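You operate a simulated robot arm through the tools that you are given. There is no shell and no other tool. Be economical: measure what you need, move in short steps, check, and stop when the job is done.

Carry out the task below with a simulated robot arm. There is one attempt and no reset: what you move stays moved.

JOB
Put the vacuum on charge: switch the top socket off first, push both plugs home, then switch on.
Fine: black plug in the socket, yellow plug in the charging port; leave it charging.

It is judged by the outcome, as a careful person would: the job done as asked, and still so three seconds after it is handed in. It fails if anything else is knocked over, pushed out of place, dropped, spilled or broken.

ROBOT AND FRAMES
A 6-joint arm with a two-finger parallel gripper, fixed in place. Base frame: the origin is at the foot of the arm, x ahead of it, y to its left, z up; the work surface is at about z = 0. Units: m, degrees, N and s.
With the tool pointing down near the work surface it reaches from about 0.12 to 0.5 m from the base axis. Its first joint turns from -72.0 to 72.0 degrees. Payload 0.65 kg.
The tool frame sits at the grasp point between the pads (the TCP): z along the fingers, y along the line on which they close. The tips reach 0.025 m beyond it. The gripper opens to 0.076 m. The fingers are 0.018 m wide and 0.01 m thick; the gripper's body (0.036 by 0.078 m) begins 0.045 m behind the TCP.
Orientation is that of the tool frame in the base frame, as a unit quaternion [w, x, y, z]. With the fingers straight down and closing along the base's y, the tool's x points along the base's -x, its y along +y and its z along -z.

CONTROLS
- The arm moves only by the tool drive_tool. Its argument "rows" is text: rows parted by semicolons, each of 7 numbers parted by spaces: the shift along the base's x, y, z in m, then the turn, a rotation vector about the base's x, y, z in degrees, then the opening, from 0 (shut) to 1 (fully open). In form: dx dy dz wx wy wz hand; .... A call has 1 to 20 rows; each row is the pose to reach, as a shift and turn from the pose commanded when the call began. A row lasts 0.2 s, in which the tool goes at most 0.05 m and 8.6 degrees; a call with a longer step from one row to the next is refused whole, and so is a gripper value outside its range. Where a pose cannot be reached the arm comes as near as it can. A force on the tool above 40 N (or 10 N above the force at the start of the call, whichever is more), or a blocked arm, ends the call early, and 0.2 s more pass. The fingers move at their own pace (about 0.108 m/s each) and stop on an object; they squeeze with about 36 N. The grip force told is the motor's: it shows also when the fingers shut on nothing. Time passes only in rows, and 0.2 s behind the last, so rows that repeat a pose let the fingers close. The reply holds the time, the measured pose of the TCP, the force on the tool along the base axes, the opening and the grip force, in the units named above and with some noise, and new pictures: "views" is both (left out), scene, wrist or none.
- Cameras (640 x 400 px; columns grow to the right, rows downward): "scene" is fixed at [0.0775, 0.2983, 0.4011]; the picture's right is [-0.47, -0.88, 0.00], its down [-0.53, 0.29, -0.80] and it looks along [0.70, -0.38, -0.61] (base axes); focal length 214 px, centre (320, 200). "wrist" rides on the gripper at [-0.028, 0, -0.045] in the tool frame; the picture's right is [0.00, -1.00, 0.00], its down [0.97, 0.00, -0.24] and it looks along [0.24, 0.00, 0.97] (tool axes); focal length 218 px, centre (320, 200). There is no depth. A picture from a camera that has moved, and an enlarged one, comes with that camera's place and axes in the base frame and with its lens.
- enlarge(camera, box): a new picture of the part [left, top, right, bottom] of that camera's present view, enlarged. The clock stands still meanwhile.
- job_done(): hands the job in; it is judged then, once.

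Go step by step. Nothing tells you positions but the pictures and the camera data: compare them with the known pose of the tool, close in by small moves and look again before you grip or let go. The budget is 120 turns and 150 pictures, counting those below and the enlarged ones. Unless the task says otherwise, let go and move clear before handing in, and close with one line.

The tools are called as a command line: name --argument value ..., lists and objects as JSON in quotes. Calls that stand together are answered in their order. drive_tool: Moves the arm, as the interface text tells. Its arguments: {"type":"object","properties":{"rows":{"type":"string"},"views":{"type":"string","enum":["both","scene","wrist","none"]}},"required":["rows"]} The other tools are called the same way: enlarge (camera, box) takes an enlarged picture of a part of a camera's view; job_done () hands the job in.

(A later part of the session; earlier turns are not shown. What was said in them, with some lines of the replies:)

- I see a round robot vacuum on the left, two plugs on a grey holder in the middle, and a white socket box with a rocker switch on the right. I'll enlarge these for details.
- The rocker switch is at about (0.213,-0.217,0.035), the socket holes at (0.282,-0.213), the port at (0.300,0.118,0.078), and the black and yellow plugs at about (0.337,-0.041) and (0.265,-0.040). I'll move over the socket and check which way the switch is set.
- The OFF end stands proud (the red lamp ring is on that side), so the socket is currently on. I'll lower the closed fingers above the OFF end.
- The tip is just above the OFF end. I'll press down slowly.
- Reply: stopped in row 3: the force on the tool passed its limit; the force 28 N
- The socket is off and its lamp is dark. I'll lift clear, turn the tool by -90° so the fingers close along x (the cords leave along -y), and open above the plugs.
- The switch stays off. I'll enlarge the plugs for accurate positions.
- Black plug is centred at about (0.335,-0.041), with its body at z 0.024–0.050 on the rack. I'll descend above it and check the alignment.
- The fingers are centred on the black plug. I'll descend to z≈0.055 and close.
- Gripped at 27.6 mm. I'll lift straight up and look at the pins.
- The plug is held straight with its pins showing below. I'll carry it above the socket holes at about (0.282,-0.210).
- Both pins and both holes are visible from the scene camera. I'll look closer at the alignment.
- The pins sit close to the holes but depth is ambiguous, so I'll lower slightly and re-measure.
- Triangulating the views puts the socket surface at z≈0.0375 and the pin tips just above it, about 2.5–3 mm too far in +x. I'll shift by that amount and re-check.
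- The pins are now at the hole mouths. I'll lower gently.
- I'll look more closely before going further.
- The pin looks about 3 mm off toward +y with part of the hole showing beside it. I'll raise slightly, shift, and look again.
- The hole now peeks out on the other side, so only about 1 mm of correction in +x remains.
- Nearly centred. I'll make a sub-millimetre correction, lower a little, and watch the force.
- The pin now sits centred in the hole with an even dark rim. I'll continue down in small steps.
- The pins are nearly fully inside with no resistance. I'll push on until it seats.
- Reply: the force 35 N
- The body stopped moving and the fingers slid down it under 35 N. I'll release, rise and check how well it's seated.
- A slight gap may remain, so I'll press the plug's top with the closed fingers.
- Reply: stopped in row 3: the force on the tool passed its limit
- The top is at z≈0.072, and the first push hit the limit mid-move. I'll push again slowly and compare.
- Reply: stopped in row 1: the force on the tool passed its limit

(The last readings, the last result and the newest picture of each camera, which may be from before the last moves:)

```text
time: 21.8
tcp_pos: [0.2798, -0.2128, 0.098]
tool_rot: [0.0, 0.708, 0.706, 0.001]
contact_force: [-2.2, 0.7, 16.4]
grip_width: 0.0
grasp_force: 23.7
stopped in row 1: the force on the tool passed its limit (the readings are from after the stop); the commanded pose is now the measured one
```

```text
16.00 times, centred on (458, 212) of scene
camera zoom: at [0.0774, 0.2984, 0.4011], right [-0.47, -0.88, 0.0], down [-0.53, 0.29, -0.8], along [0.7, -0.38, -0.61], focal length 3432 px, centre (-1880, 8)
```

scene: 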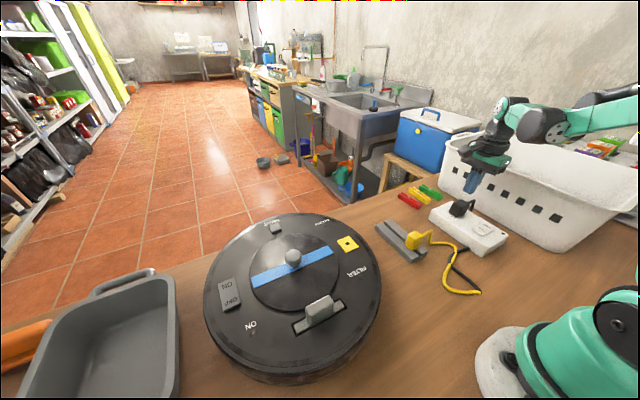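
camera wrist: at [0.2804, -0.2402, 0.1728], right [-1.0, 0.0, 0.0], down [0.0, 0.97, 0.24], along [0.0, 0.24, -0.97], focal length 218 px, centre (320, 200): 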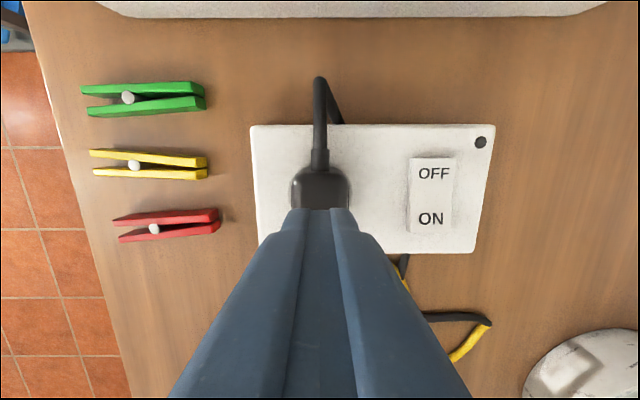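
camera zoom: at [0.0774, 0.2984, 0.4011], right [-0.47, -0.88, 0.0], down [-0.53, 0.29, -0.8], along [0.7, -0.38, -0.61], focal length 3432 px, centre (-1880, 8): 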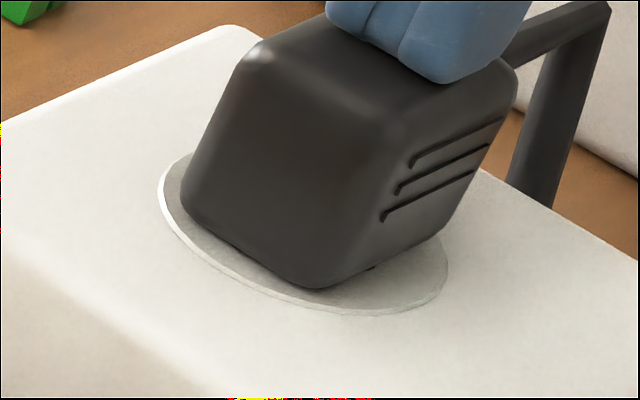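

The plug won't move under 40 N, so it appears bottomed out; I'll confirm later by the lamps. Next is the yellow plug at about (0.265,-0.041).

drive_tool --rows "0 0 0.04 0 0 0 0;-0.003 0.03 0.06 0 0 0 0.2;-0.006 0.07 0.06 0 0 0 0.4;-0.009 0.11 0.06 0 0 0 0.6;-0.012 0.14 0.04 0 0 0 0.6;-0.015 0.171 0.015 0 0 0 0.6;-0.015 0.171 0.005 0 0 0 0.6"

enlarge --camera "scene" --box '[440, 195, 480, 223]'

enlarge --camera "scene" --box '[370, 205, 450, 265]'

```text
time: 23.4
tcp_pos: [0.2641, -0.0423, 0.1016]
tool_rot: [-0.001, 0.708, 0.706, 0.0]
contact_force: [-0.5, 1.1, -0.6]
grip_width: 0.0454
grasp_force: 0.1
camera wrist: at [0.265, -0.0695, 0.1472], right [-1.0, 0.0, 0.0], down [0.0, 0.97, 0.24], along [0.0, 0.24, -0.97], focal length 218 px, centre (320, 200)
```

scene: 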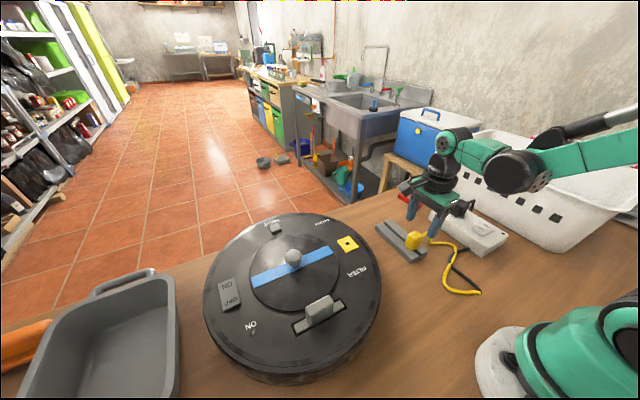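
wrist: 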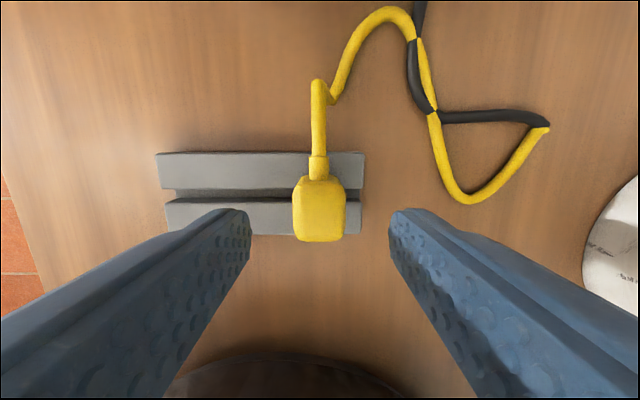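

```text
14.29 times, centred on (460, 209) of scene
camera zoom: at [0.0775, 0.2983, 0.4011], right [-0.47, -0.88, 0.0], down [-0.53, 0.29, -0.8], along [0.7, -0.38, -0.61], focal length 3064 px, centre (-1680, 71)
```

zoom: 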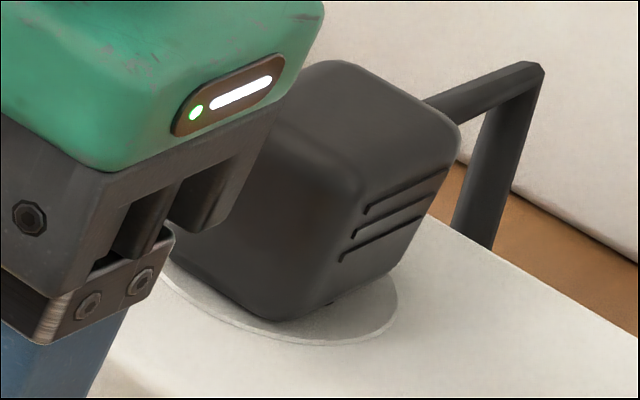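

```text
6.67 times, centred on (410, 235) of scene
camera zoom: at [0.0775, 0.2983, 0.4011], right [-0.47, -0.88, 0.0], down [-0.53, 0.29, -0.8], along [0.7, -0.38, -0.61], focal length 1430 px, centre (-280, -33)
```

zoom: 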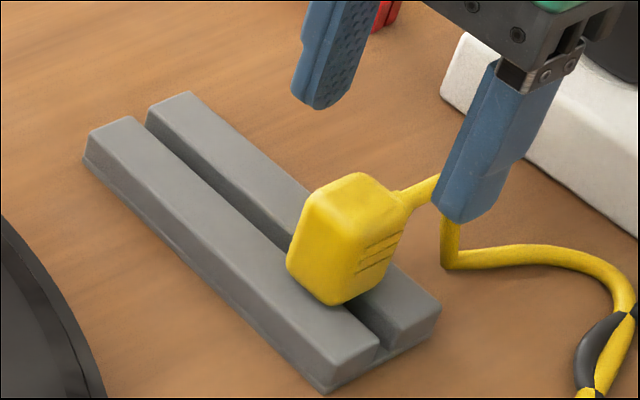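

The yellow plug is centred between the fingers. I'll descend and grip it.

drive_tool --rows "0 0 -0.02 0 0 0 0.6;0 0 -0.04 0 0 0 0.6;0 0 -0.049 0 0 0 0.6;0 0 -0.049 0 0 0 0.4;0 0 -0.049 0 0 0 0.2;0 0 -0.049 0 0 0 0.15;0 0 -0.049 0 0 0 0.15" --views "wrist"

enlarge --camera "scene" --box '[370, 205, 450, 265]'

```text
time: 25.0
tcp_pos: [0.2642, -0.042, 0.0526]
tool_rot: [0.0, 0.708, 0.706, 0.001]
contact_force: [-0.2, -0.2, -0.1]
grip_width: 0.0233
grasp_force: 36.3
camera wrist: at [0.2646, -0.0696, 0.0986], right [-1.0, 0.0, 0.0], down [0.0, 0.97, 0.24], along [0.0, 0.24, -0.97], focal length 218 px, centre (320, 200)
```

wrist: 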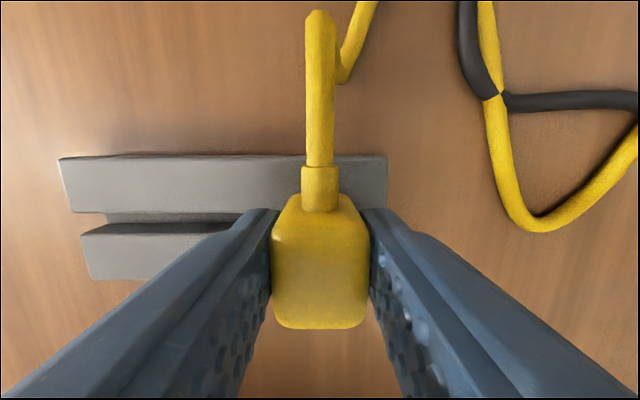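

```text
6.67 times, centred on (410, 235) of scene
camera zoom: at [0.0775, 0.2983, 0.4011], right [-0.47, -0.88, 0.0], down [-0.53, 0.29, -0.8], along [0.7, -0.38, -0.61], focal length 1430 px, centre (-280, -33)
```

zoom: 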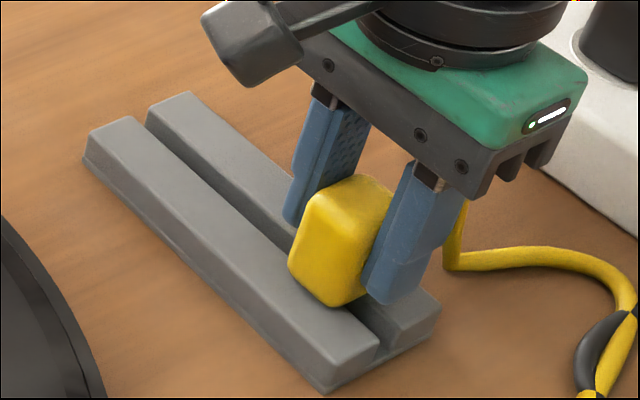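

Gripped at 23 mm. I'll lift and carry it near the charging port at about (0.300,0.118,0.078).

drive_tool --rows "0 0 0.015 0 0 0 0.15;0 0 0.04 0 0 0 0.15;0 0 0.08 0 0 0 0.15;0.005 0.02 0.1 0 0 0 0.15;0.015 0.06 0.1 0 0 0 0.15;0.025 0.1 0.1 0 0 0 0.15;0.036 0.14 0.1 0 0 0 0.15;0.036 0.16 0.1 0 0 0 0.15;0.036 0.16 0.09 0 0 0 0.15;0.036 0.16 0.09 0 0 0 0.15"

enlarge --camera "scene" --box '[310, 195, 390, 265]'

```text
time: 27.2
tcp_pos: [0.299, 0.1189, 0.1422]
tool_rot: [-0.001, 0.708, 0.706, 0.001]
contact_force: [-0.2, 1.0, -1.0]
grip_width: 0.0233
grasp_force: 35.6
camera wrist: at [0.301, 0.0915, 0.188], right [-1.0, 0.0, 0.0], down [0.0, 0.97, 0.24], along [0.0, 0.24, -0.97], focal length 218 px, centre (320, 200)
```

scene: 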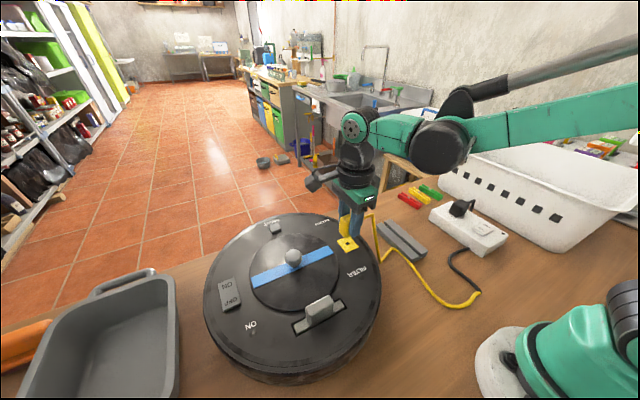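
wrist: 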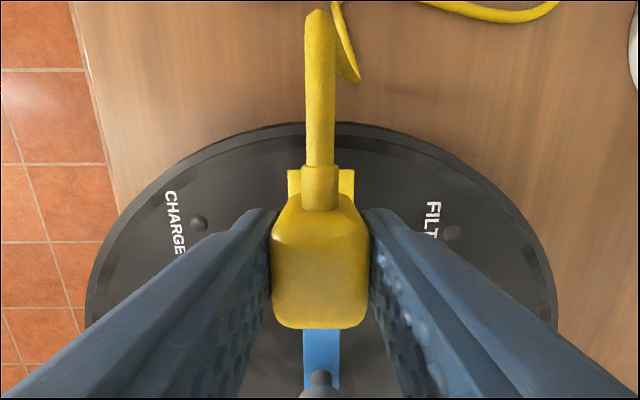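

```text
5.71 times, centred on (350, 230) of scene
camera zoom: at [0.0775, 0.2983, 0.4011], right [-0.47, -0.88, 0.0], down [-0.53, 0.29, -0.8], along [0.7, -0.38, -0.61], focal length 1226 px, centre (149, 29)
```

zoom: 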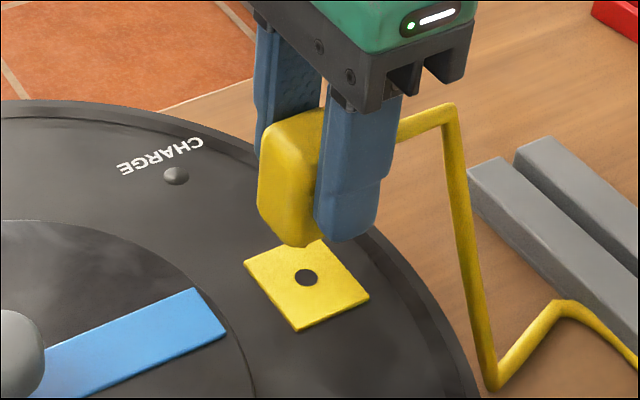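

x is aligned; the pin isn't visible yet. I'll lower in steps and look closely.

drive_tool --rows "0 -0.001 -0.007 0 0 0 0.15;0 -0.001 -0.014 0 0 0 0.15;0 -0.001 -0.014 0 0 0 0.15" --views "none"

enlarge --camera "scene" --box '[325, 220, 370, 248]'

```text
time: 28.0
tcp_pos: [0.3009, 0.1177, 0.1285]
tool_rot: [-0.001, 0.709, 0.706, 0.001]
contact_force: [-0.8, -0.7, -0.4]
grip_width: 0.0232
grasp_force: 35.8
```

```text
14.22 times, centred on (348, 234) of scene
camera zoom: at [0.0775, 0.2983, 0.4011], right [-0.47, -0.88, 0.0], down [-0.53, 0.29, -0.8], along [0.7, -0.38, -0.61], focal length 3050 px, centre (-71, -284)
```

zoom: 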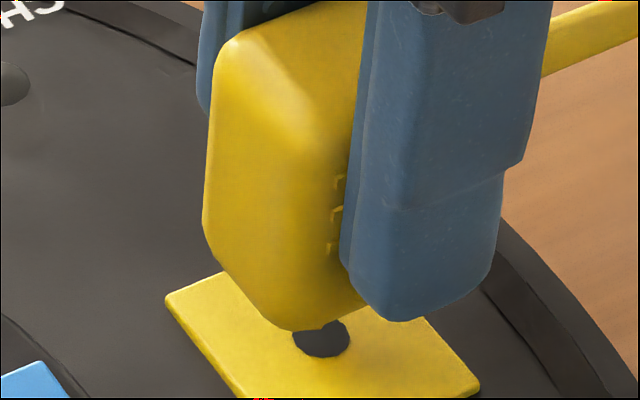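

The geometry suggests the plug is nearly centred over the port. I'll lower a few millimetres to reveal the pin.

drive_tool --rows "0 0 -0.002 0 0 0 0.15;0 0 -0.004 0 0 0 0.15;0 0 -0.004 0 0 0 0.15" --views "none"

enlarge --camera "scene" --box '[325, 225, 370, 253]'

```text
time: 28.8
tcp_pos: [0.3003, 0.1179, 0.1243]
tool_rot: [0.0, 0.708, 0.706, 0.0]
contact_force: [-0.2, 0.7, 0.3]
grip_width: 0.023
grasp_force: 35.5
```

```text
14.22 times, centred on (348, 239) of scene
camera zoom: at [0.0775, 0.2983, 0.4011], right [-0.47, -0.88, 0.0], down [-0.53, 0.29, -0.8], along [0.7, -0.38, -0.61], focal length 3050 px, centre (-71, -355)
```

zoom: 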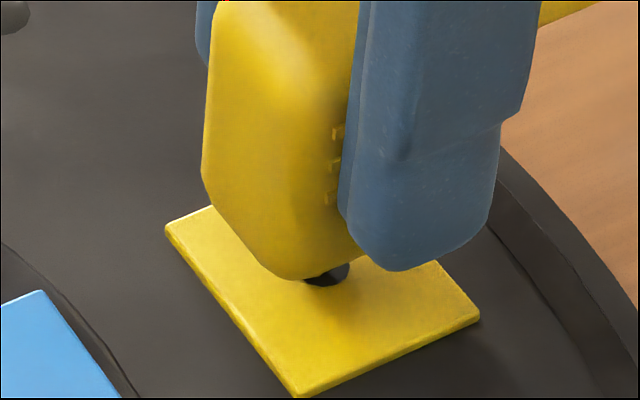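

enlarge --camera "scene" --box '[345, 240, 353, 245]'

```text
16.00 times, centred on (349, 242) of scene
camera zoom: at [0.0775, 0.2983, 0.4011], right [-0.47, -0.88, 0.0], down [-0.53, 0.29, -0.8], along [0.7, -0.38, -0.61], focal length 3432 px, centre (-144, -480)
```

zoom: 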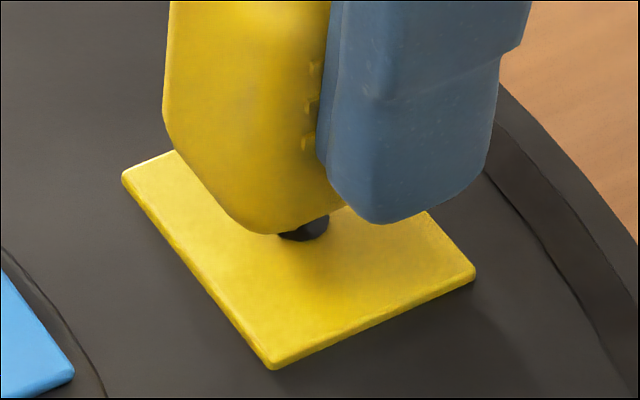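

The pin seems to be at the mouth of the port. I'll lower in small steps, watching force.

drive_tool --rows "0 0 -0.001 0 0 0 0.15;0 0 -0.002 0 0 0 0.15;0 0 -0.003 0 0 0 0.15;0 0 -0.004 0 0 0 0.15" --views "none"

enlarge --camera "scene" --box '[325, 225, 370, 253]'

```text
time: 29.8
tcp_pos: [0.3, 0.1173, 0.121]
tool_rot: [-0.001, 0.708, 0.706, 0.001]
contact_force: [0.2, 0.1, -1.2]
grip_width: 0.0231
grasp_force: 35.5
```

```text
14.22 times, centred on (348, 239) of scene
camera zoom: at [0.0775, 0.2983, 0.4011], right [-0.47, -0.88, 0.0], down [-0.53, 0.29, -0.8], along [0.7, -0.38, -0.61], focal length 3050 px, centre (-71, -355)
```

zoom: 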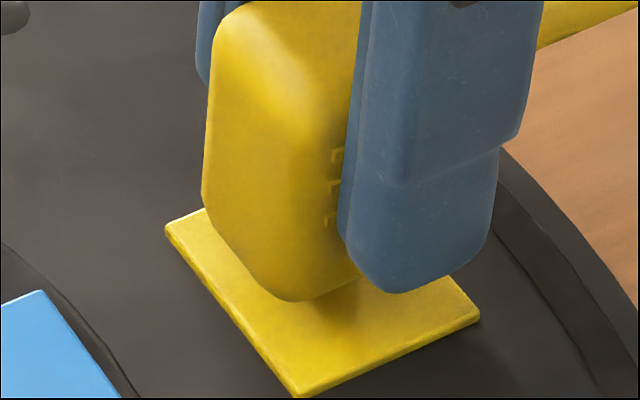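

No contact yet; continuing down gently.

drive_tool --rows "0 0 -0.001 0 0 0 0.15;0 0 -0.002 0 0 0 0.15;0 0 -0.003 0 0 0 0.15;0 0 -0.004 0 0 0 0.15" --views "none"

enlarge --camera "scene" --box '[325, 225, 370, 253]'

```text
time: 30.8
tcp_pos: [0.2996, 0.1171, 0.1157]
tool_rot: [-0.001, 0.708, 0.706, 0.001]
contact_force: [0.0, -0.5, -0.3]
grip_width: 0.0234
grasp_force: 35.3
```

```text
14.22 times, centred on (348, 239) of scene
camera zoom: at [0.0775, 0.2983, 0.4011], right [-0.47, -0.88, 0.0], down [-0.53, 0.29, -0.8], along [0.7, -0.38, -0.61], focal length 3050 px, centre (-71, -355)
```

zoom: 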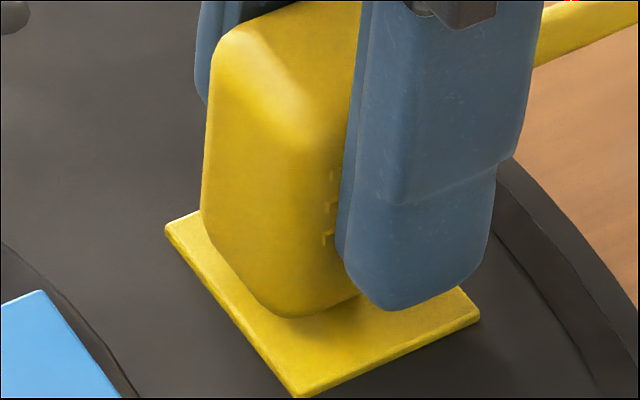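

Still free. Continuing until it seats.

drive_tool --rows "0 0 -0.001 0 0 0 0.15;0 0 -0.002 0 0 0 0.15;0 0 -0.003 0 0 0 0.15;0 0 -0.004 0 0 0 0.15;0 0 -0.005 0 0 0 0.15" --views "none"

enlarge --camera "scene" --box '[325, 225, 370, 253]'

```text
time: 32.0
tcp_pos: [0.3008, 0.116, 0.1118]
tool_rot: [0.0, 0.709, 0.705, -0.001]
contact_force: [-11.0, -20.7, 21.3]
grip_width: 0.0233
grasp_force: 35.6
```

```text
14.22 times, centred on (348, 239) of scene
camera zoom: at [0.0774, 0.2983, 0.4011], right [-0.47, -0.88, 0.0], down [-0.53, 0.29, -0.8], along [0.7, -0.38, -0.61], focal length 3050 px, centre (-71, -355)
```

zoom: 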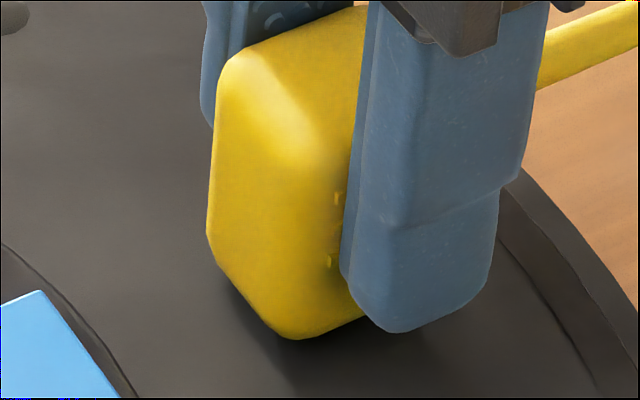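

The yellow pad has disappeared from this view and there is side force, so I need a full look before anything else.

drive_tool --rows "0 0 0 0 0 0 0.15"

enlarge --camera "scene" --box '[190, 195, 400, 390]'

```text
time: 32.4
tcp_pos: [0.3002, 0.1164, 0.1119]
tool_rot: [0.001, 0.709, 0.705, -0.001]
contact_force: [-13.9, -28.0, 21.4]
grip_width: 0.0233
grasp_force: 36.0
camera wrist: at [0.3006, 0.089, 0.1579], right [-1.0, 0.0, 0.0], down [0.0, 0.97, 0.24], along [0.0, 0.24, -0.97], focal length 218 px, centre (320, 200)
```

scene: 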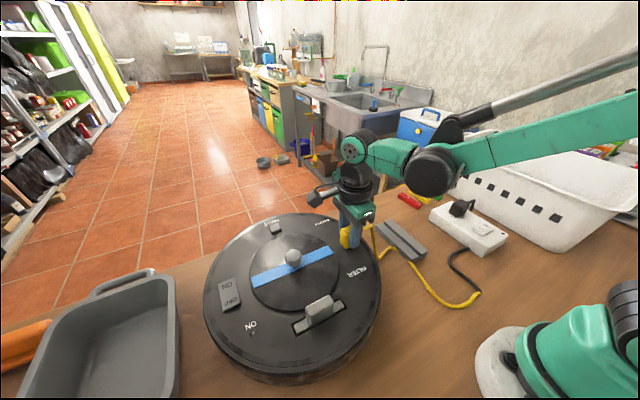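
wrist: 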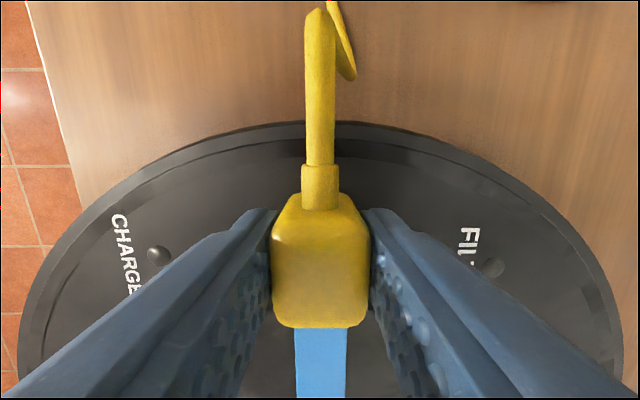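

```text
2.05 times, centred on (295, 292) of scene
camera zoom: at [0.0774, 0.2983, 0.4011], right [-0.47, -0.88, 0.0], down [-0.53, 0.29, -0.8], along [0.7, -0.38, -0.61], focal length 440 px, centre (371, 10)
```

zoom: 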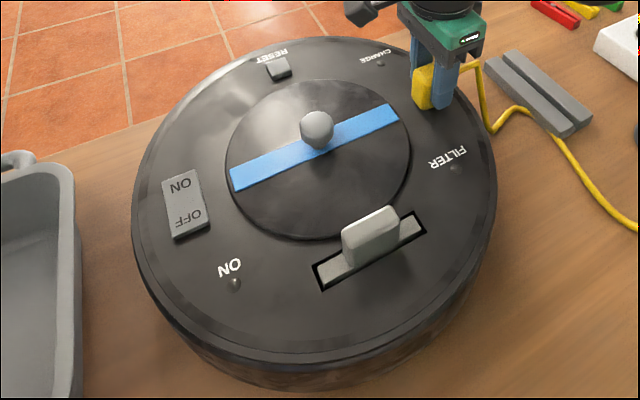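

The plug seems captured by the port (side force from a small offset). I'll release gently, rise and look.

drive_tool --rows "0 0 0 0 0 0 0.35;0 0 0 0 0 0 0.5;0 0 0 0 0 0 0.5;0 0 0.02 0 0 0 0.5;0 0 0.05 0 0 0 0.5;0 0 0.08 0 0 0 0.5;0 -0.03 0.1 0 0 0 0.5"

enlarge --camera "scene" --box '[325, 220, 370, 253]'

enlarge --camera "scene" --box '[430, 185, 515, 260]'

```text
time: 34.0
tcp_pos: [0.3019, 0.0872, 0.212]
tool_rot: [0.0, 0.708, 0.706, 0.001]
contact_force: [0.4, 0.5, -0.3]
grip_width: 0.038
grasp_force: 0.1
camera wrist: at [0.3014, 0.0591, 0.2576], right [-1.0, 0.0, 0.0], down [0.0, 0.97, 0.24], along [0.0, 0.24, -0.97], focal length 218 px, centre (320, 200)
```

scene: 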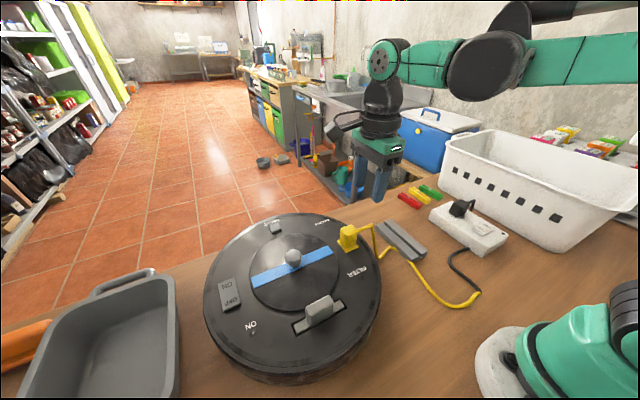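
wrist: 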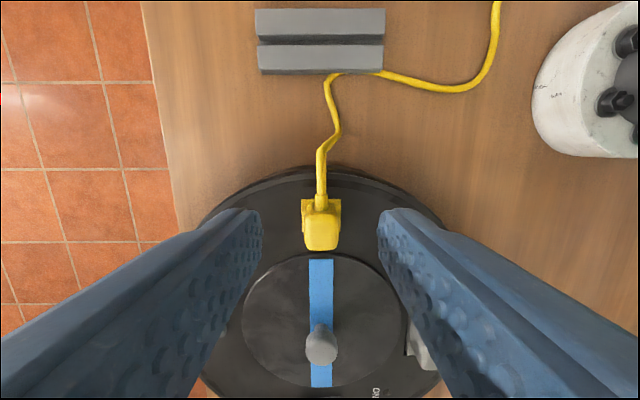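

```text
12.12 times, centred on (348, 236) of scene
camera zoom: at [0.0775, 0.2983, 0.4011], right [-0.47, -0.88, 0.0], down [-0.53, 0.29, -0.8], along [0.7, -0.38, -0.61], focal length 2600 px, centre (-13, -242)
```

zoom: 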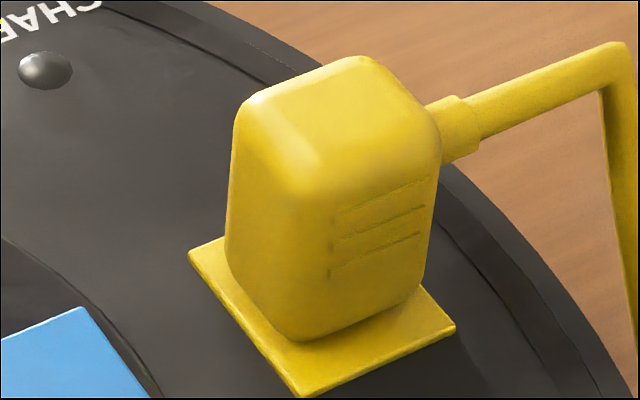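

```text
5.33 times, centred on (472, 222) of scene
camera zoom: at [0.0775, 0.2983, 0.4011], right [-0.47, -0.88, 0.0], down [-0.53, 0.29, -0.8], along [0.7, -0.38, -0.61], focal length 1144 px, centre (-493, 80)
```

zoom: 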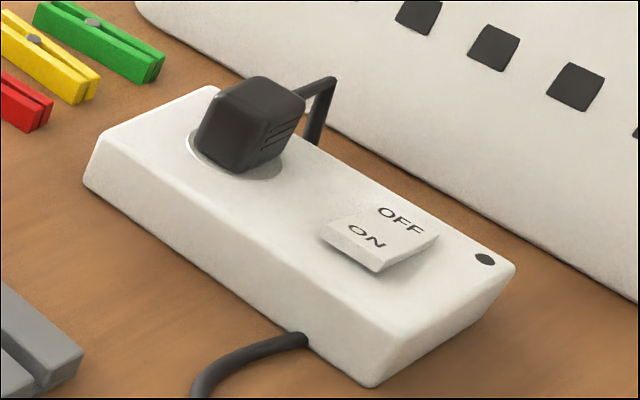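

Both plugs are in position, but the yellow one rose about 2 mm on release. I'll look at it closely before pressing it fully home.

enlarge --camera "scene" --box '[335, 230, 365, 255]'

enlarge --camera "wrist" --box '[270, 180, 370, 270]'

```text
16.00 times, centred on (350, 242) of scene
camera zoom: at [0.0775, 0.2983, 0.4011], right [-0.47, -0.88, 0.0], down [-0.53, 0.29, -0.8], along [0.7, -0.38, -0.61], focal length 3432 px, centre (-160, -480)
```

zoom: 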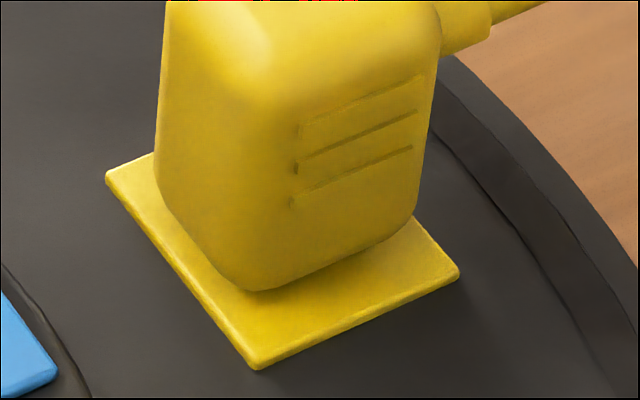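

```text
4.44 times, centred on (320, 225) of wrist
camera zoom: at [0.3014, 0.0591, 0.2576], right [-1.0, 0.0, 0.0], down [0.0, 0.97, 0.24], along [0.0, 0.24, -0.97], focal length 970 px, centre (320, 89)
```

zoom: 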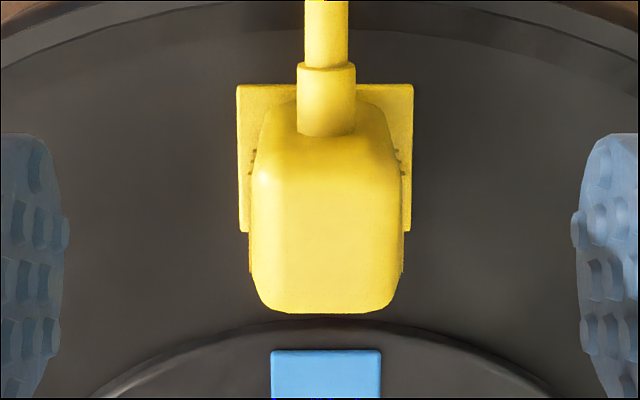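

I'll close the fingers, centre over the yellow plug's top and press down gently, watching the force.

drive_tool --rows "0 0.01 0 0 0 0 0.3;-0.0005 0.0285 0 0 0 0 0;-0.0005 0.0285 -0.03 0 0 0 0;-0.0005 0.0285 -0.06 0 0 0 0;-0.0005 0.0285 -0.068 0 0 0 0;-0.0005 0.0285 -0.071 0 0 0 0;-0.0005 0.0285 -0.073 0 0 0 0;-0.0005 0.0285 -0.0745 0 0 0 0;-0.0005 0.0285 -0.076 0 0 0 0;-0.0005 0.0285 -0.077 0 0 0 0;-0.0005 0.0285 -0.078 0 0 0 0;-0.0005 0.0285 -0.079 0 0 0 0"

enlarge --camera "scene" --box '[325, 225, 370, 253]'

```text
time: 35.6
tcp_pos: [0.2995, 0.1153, 0.1418]
tool_rot: [0.0, 0.709, 0.705, -0.001]
contact_force: [-3.2, 0.0, 25.6]
grip_width: 0.0002
grasp_force: 23.7
stopped in row 7: the force on the tool passed its limit (the readings are from after the stop); the commanded pose is now the measured one
camera wrist: at [0.3006, 0.088, 0.1865], right [-1.0, 0.0, 0.0], down [0.0, 0.97, 0.24], along [0.0, 0.24, -0.97], focal length 218 px, centre (320, 200)
```

scene: 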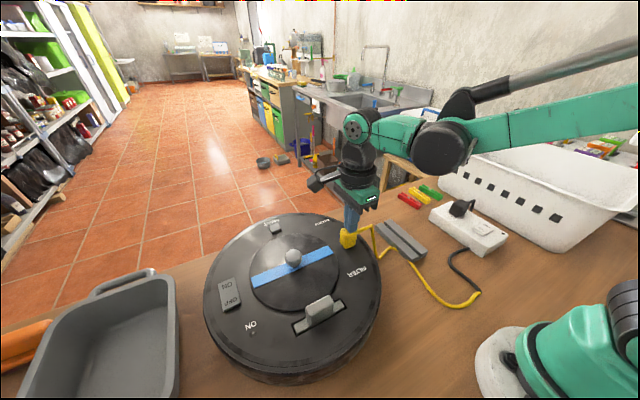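
wrist: 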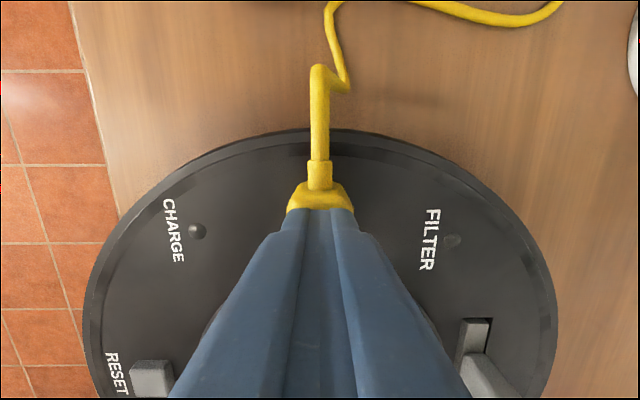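

```text
14.22 times, centred on (348, 239) of scene
camera zoom: at [0.0774, 0.2983, 0.4011], right [-0.47, -0.88, 0.0], down [-0.53, 0.29, -0.8], along [0.7, -0.38, -0.61], focal length 3050 px, centre (-71, -355)
```

zoom: 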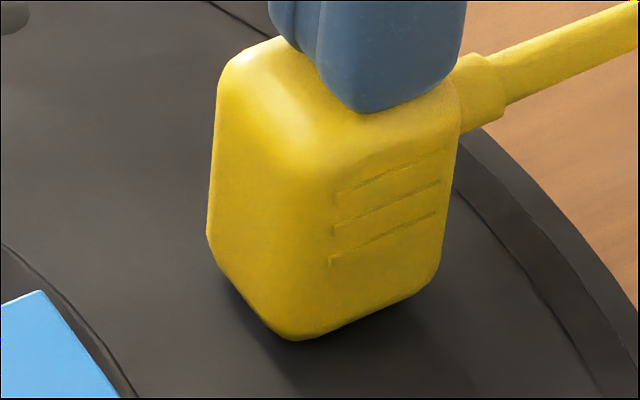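

drive_tool --rows "0 0 0.003 0 0 0 0;0 0 0.02 0 0 0 0;0 0 0.05 0 0 0 0" --views "none"

enlarge --camera "scene" --box '[325, 225, 370, 253]'

```text
time: 36.4
tcp_pos: [0.2999, 0.1145, 0.1906]
tool_rot: [0.0, 0.708, 0.706, 0.0]
contact_force: [-0.2, -0.5, 0.1]
grip_width: 0.0
grasp_force: 24.0
```

```text
14.22 times, centred on (348, 239) of scene
camera zoom: at [0.0775, 0.2983, 0.4011], right [-0.47, -0.88, 0.0], down [-0.53, 0.29, -0.8], along [0.7, -0.38, -0.61], focal length 3050 px, centre (-71, -355)
```

zoom: 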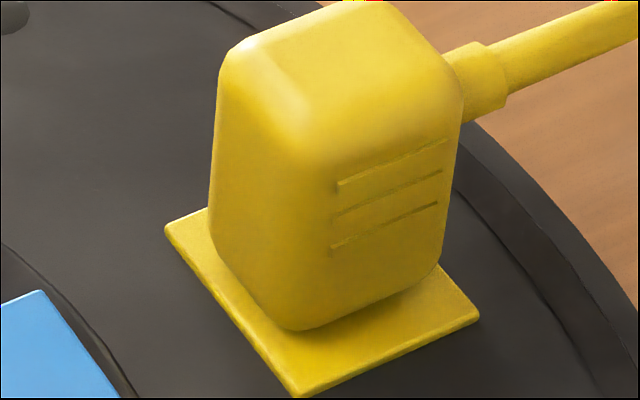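

The plug seats but springs up slightly against the port pad; both plugs are in as far as they go. Now I'll move to the switch's ON end.

drive_tool --rows "-0.01 -0.04 0 0 0 0 0;-0.02 -0.08 0 0 0 0 0;-0.03 -0.12 0 0 0 0 0;-0.042 -0.16 0 0 0 0 0;-0.054 -0.2 0 0 0 0 0;-0.066 -0.24 0 0 0 0 0;-0.078 -0.28 0 0 0 0 0;-0.0865 -0.3075 -0.02 0 0 0 0;-0.0865 -0.3075 -0.06 0 0 0 0;-0.0865 -0.3075 -0.1 0 0 0 0;-0.0865 -0.3075 -0.11 0 0 0 0"

enlarge --camera "scene" --box '[430, 185, 515, 260]'

```text
time: 38.8
tcp_pos: [0.2137, -0.1936, 0.0795]
tool_rot: [-0.002, 0.709, 0.706, 0.0]
contact_force: [-0.2, -0.5, 0.4]
grip_width: 0.0
grasp_force: 23.1
camera wrist: at [0.2142, -0.2199, 0.1252], right [-1.0, 0.0, 0.0], down [0.0, 0.97, 0.24], along [0.0, 0.24, -0.97], focal length 218 px, centre (320, 200)
```

scene: 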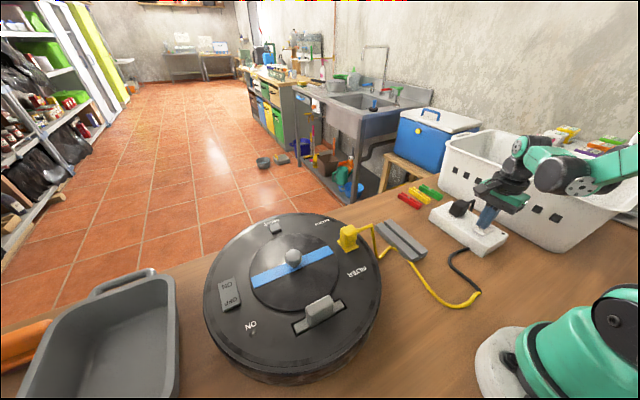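
wrist: 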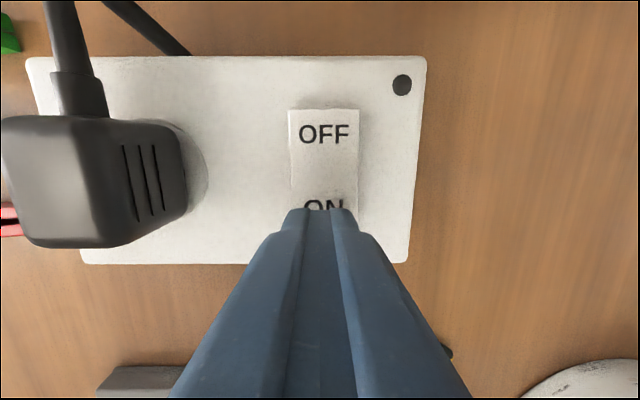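

```text
5.33 times, centred on (472, 222) of scene
camera zoom: at [0.0775, 0.2983, 0.4011], right [-0.47, -0.88, 0.0], down [-0.53, 0.29, -0.8], along [0.7, -0.38, -0.61], focal length 1144 px, centre (-493, 80)
```

zoom: 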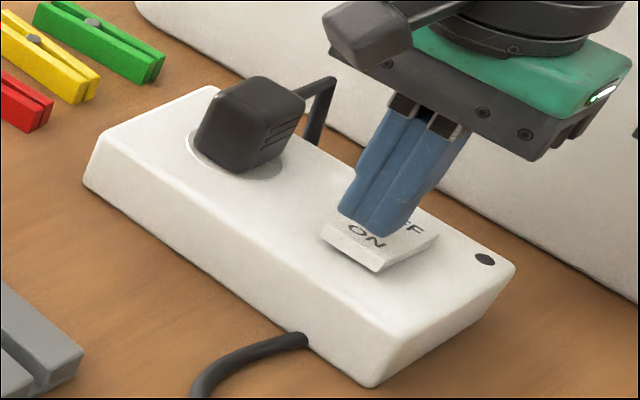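

The tip is above ON. I'll press down.

drive_tool --rows "0 0.001 -0.004 0 0 0 0;0 0.001 -0.006 0 0 0 0;0 0.001 -0.008 0 0 0 0;0 0.001 -0.01 0 0 0 0;0 0.001 -0.012 0 0 0 0;0 0.001 -0.014 0 0 0 0" --views "none"

enlarge --camera "scene" --box '[430, 185, 515, 260]'

enlarge --camera "scene" --box '[300, 205, 390, 290]'

```text
time: 40.1
tcp_pos: [0.2133, -0.1921, 0.0685]
tool_rot: [-0.001, 0.708, 0.706, -0.001]
contact_force: [0.3, 2.4, 18.4]
grip_width: 0.0
grasp_force: 23.0
stopped in row 6: the force on the tool passed its limit (the readings are from after the stop); the commanded pose is now the measured one
```

```text
5.33 times, centred on (472, 222) of scene
camera zoom: at [0.0774, 0.2984, 0.4011], right [-0.47, -0.88, 0.0], down [-0.53, 0.29, -0.8], along [0.7, -0.38, -0.61], focal length 1144 px, centre (-493, 80)
```

zoom: 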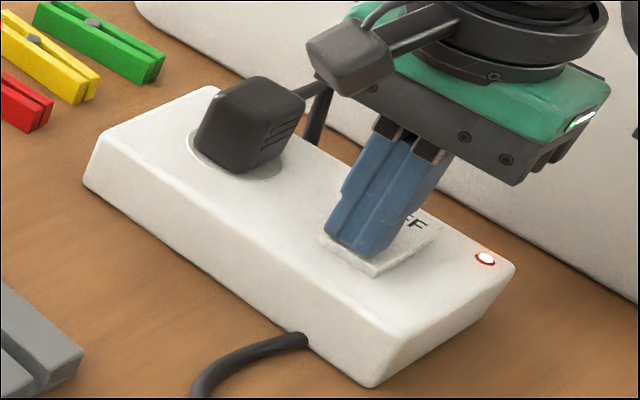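

```text
4.71 times, centred on (345, 248) of scene
camera zoom: at [0.0774, 0.2984, 0.4011], right [-0.47, -0.88, 0.0], down [-0.53, 0.29, -0.8], along [0.7, -0.38, -0.61], focal length 1009 px, centre (202, -24)
```

zoom: 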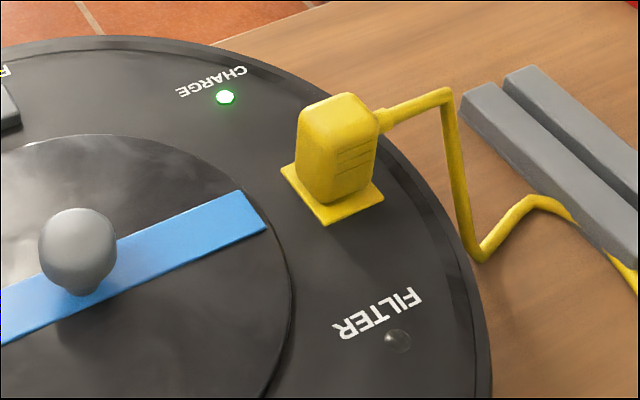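

The socket lamp is lit and the CHARGE light is green. I'll lift clear and confirm everything holds.

drive_tool --rows "0 0 0.01 0 0 0 0;0 0 0.05 0 0 0 0;0 0 0.1 0 0 0 0;-0.01 0.03 0.13 0 0 0 0;-0.01 0.06 0.15 0 0 0 0;-0.01 0.06 0.15 0 0 0 0;-0.01 0.06 0.15 0 0 0 0;-0.01 0.06 0.15 0 0 0 0;-0.01 0.06 0.15 0 0 0 0;-0.01 0.06 0.15 0 0 0 0;-0.01 0.06 0.15 0 0 0 0;-0.01 0.06 0.15 0 0 0 0"

enlarge --camera "scene" --box '[430, 185, 515, 260]'

enlarge --camera "scene" --box '[300, 205, 390, 290]'

```text
time: 42.7
tcp_pos: [0.2033, -0.1314, 0.2174]
tool_rot: [0.0, 0.709, 0.705, -0.001]
contact_force: [0.5, -0.6, -0.2]
grip_width: 0.0001
grasp_force: 23.5
camera wrist: at [0.2038, -0.1592, 0.2635], right [-1.0, 0.0, 0.0], down [0.0, 0.97, 0.24], along [0.0, 0.24, -0.97], focal length 218 px, centre (320, 200)
```

scene: 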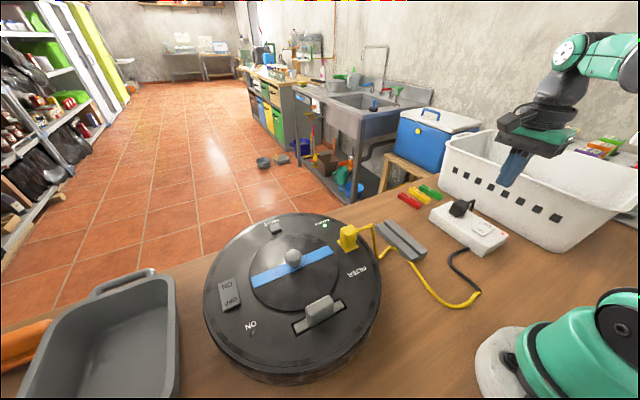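
wrist: 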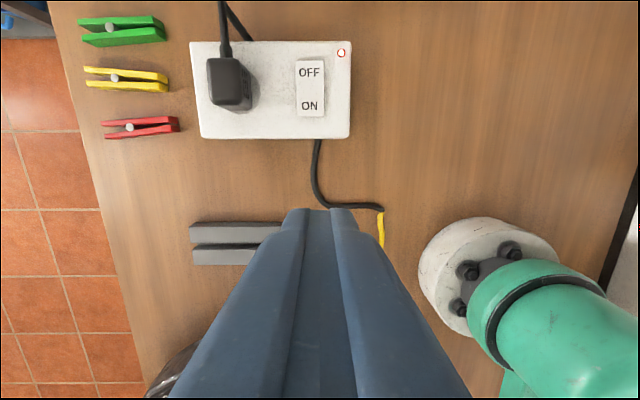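

```text
5.33 times, centred on (472, 222) of scene
camera zoom: at [0.0775, 0.2983, 0.4011], right [-0.47, -0.88, 0.0], down [-0.53, 0.29, -0.8], along [0.7, -0.38, -0.61], focal length 1144 px, centre (-493, 80)
```

zoom: 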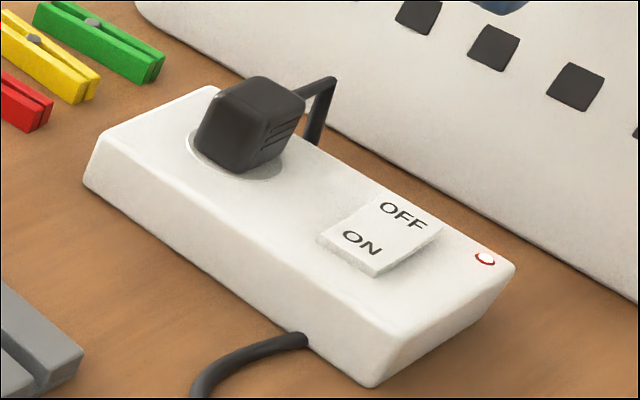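

```text
4.71 times, centred on (345, 248) of scene
camera zoom: at [0.0775, 0.2983, 0.4011], right [-0.47, -0.88, 0.0], down [-0.53, 0.29, -0.8], along [0.7, -0.38, -0.61], focal length 1009 px, centre (202, -24)
```

zoom: 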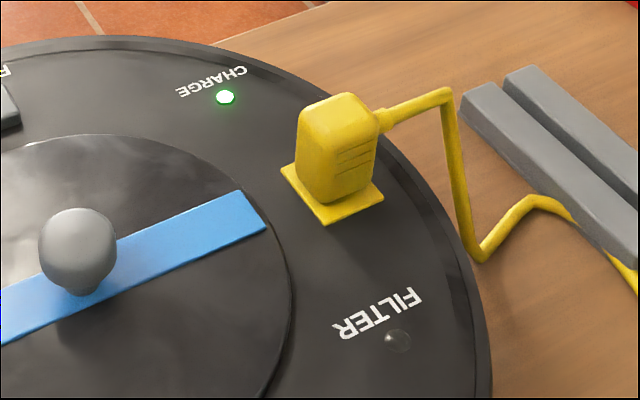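

Both plugs are in, the socket is on, the CHARGE light has stayed green and the arm is clear, so I'm handing in.

job_done

```text
The job is handed in.
```

The vacuum is charging: I switched the socket off, pushed the black plug into the socket and the yellow plug into the charging port, then switched it back on. The green CHARGE light stayed on after the arm moved clear. The yellow plug sprang back up 1–2 mm after I pressed it in.
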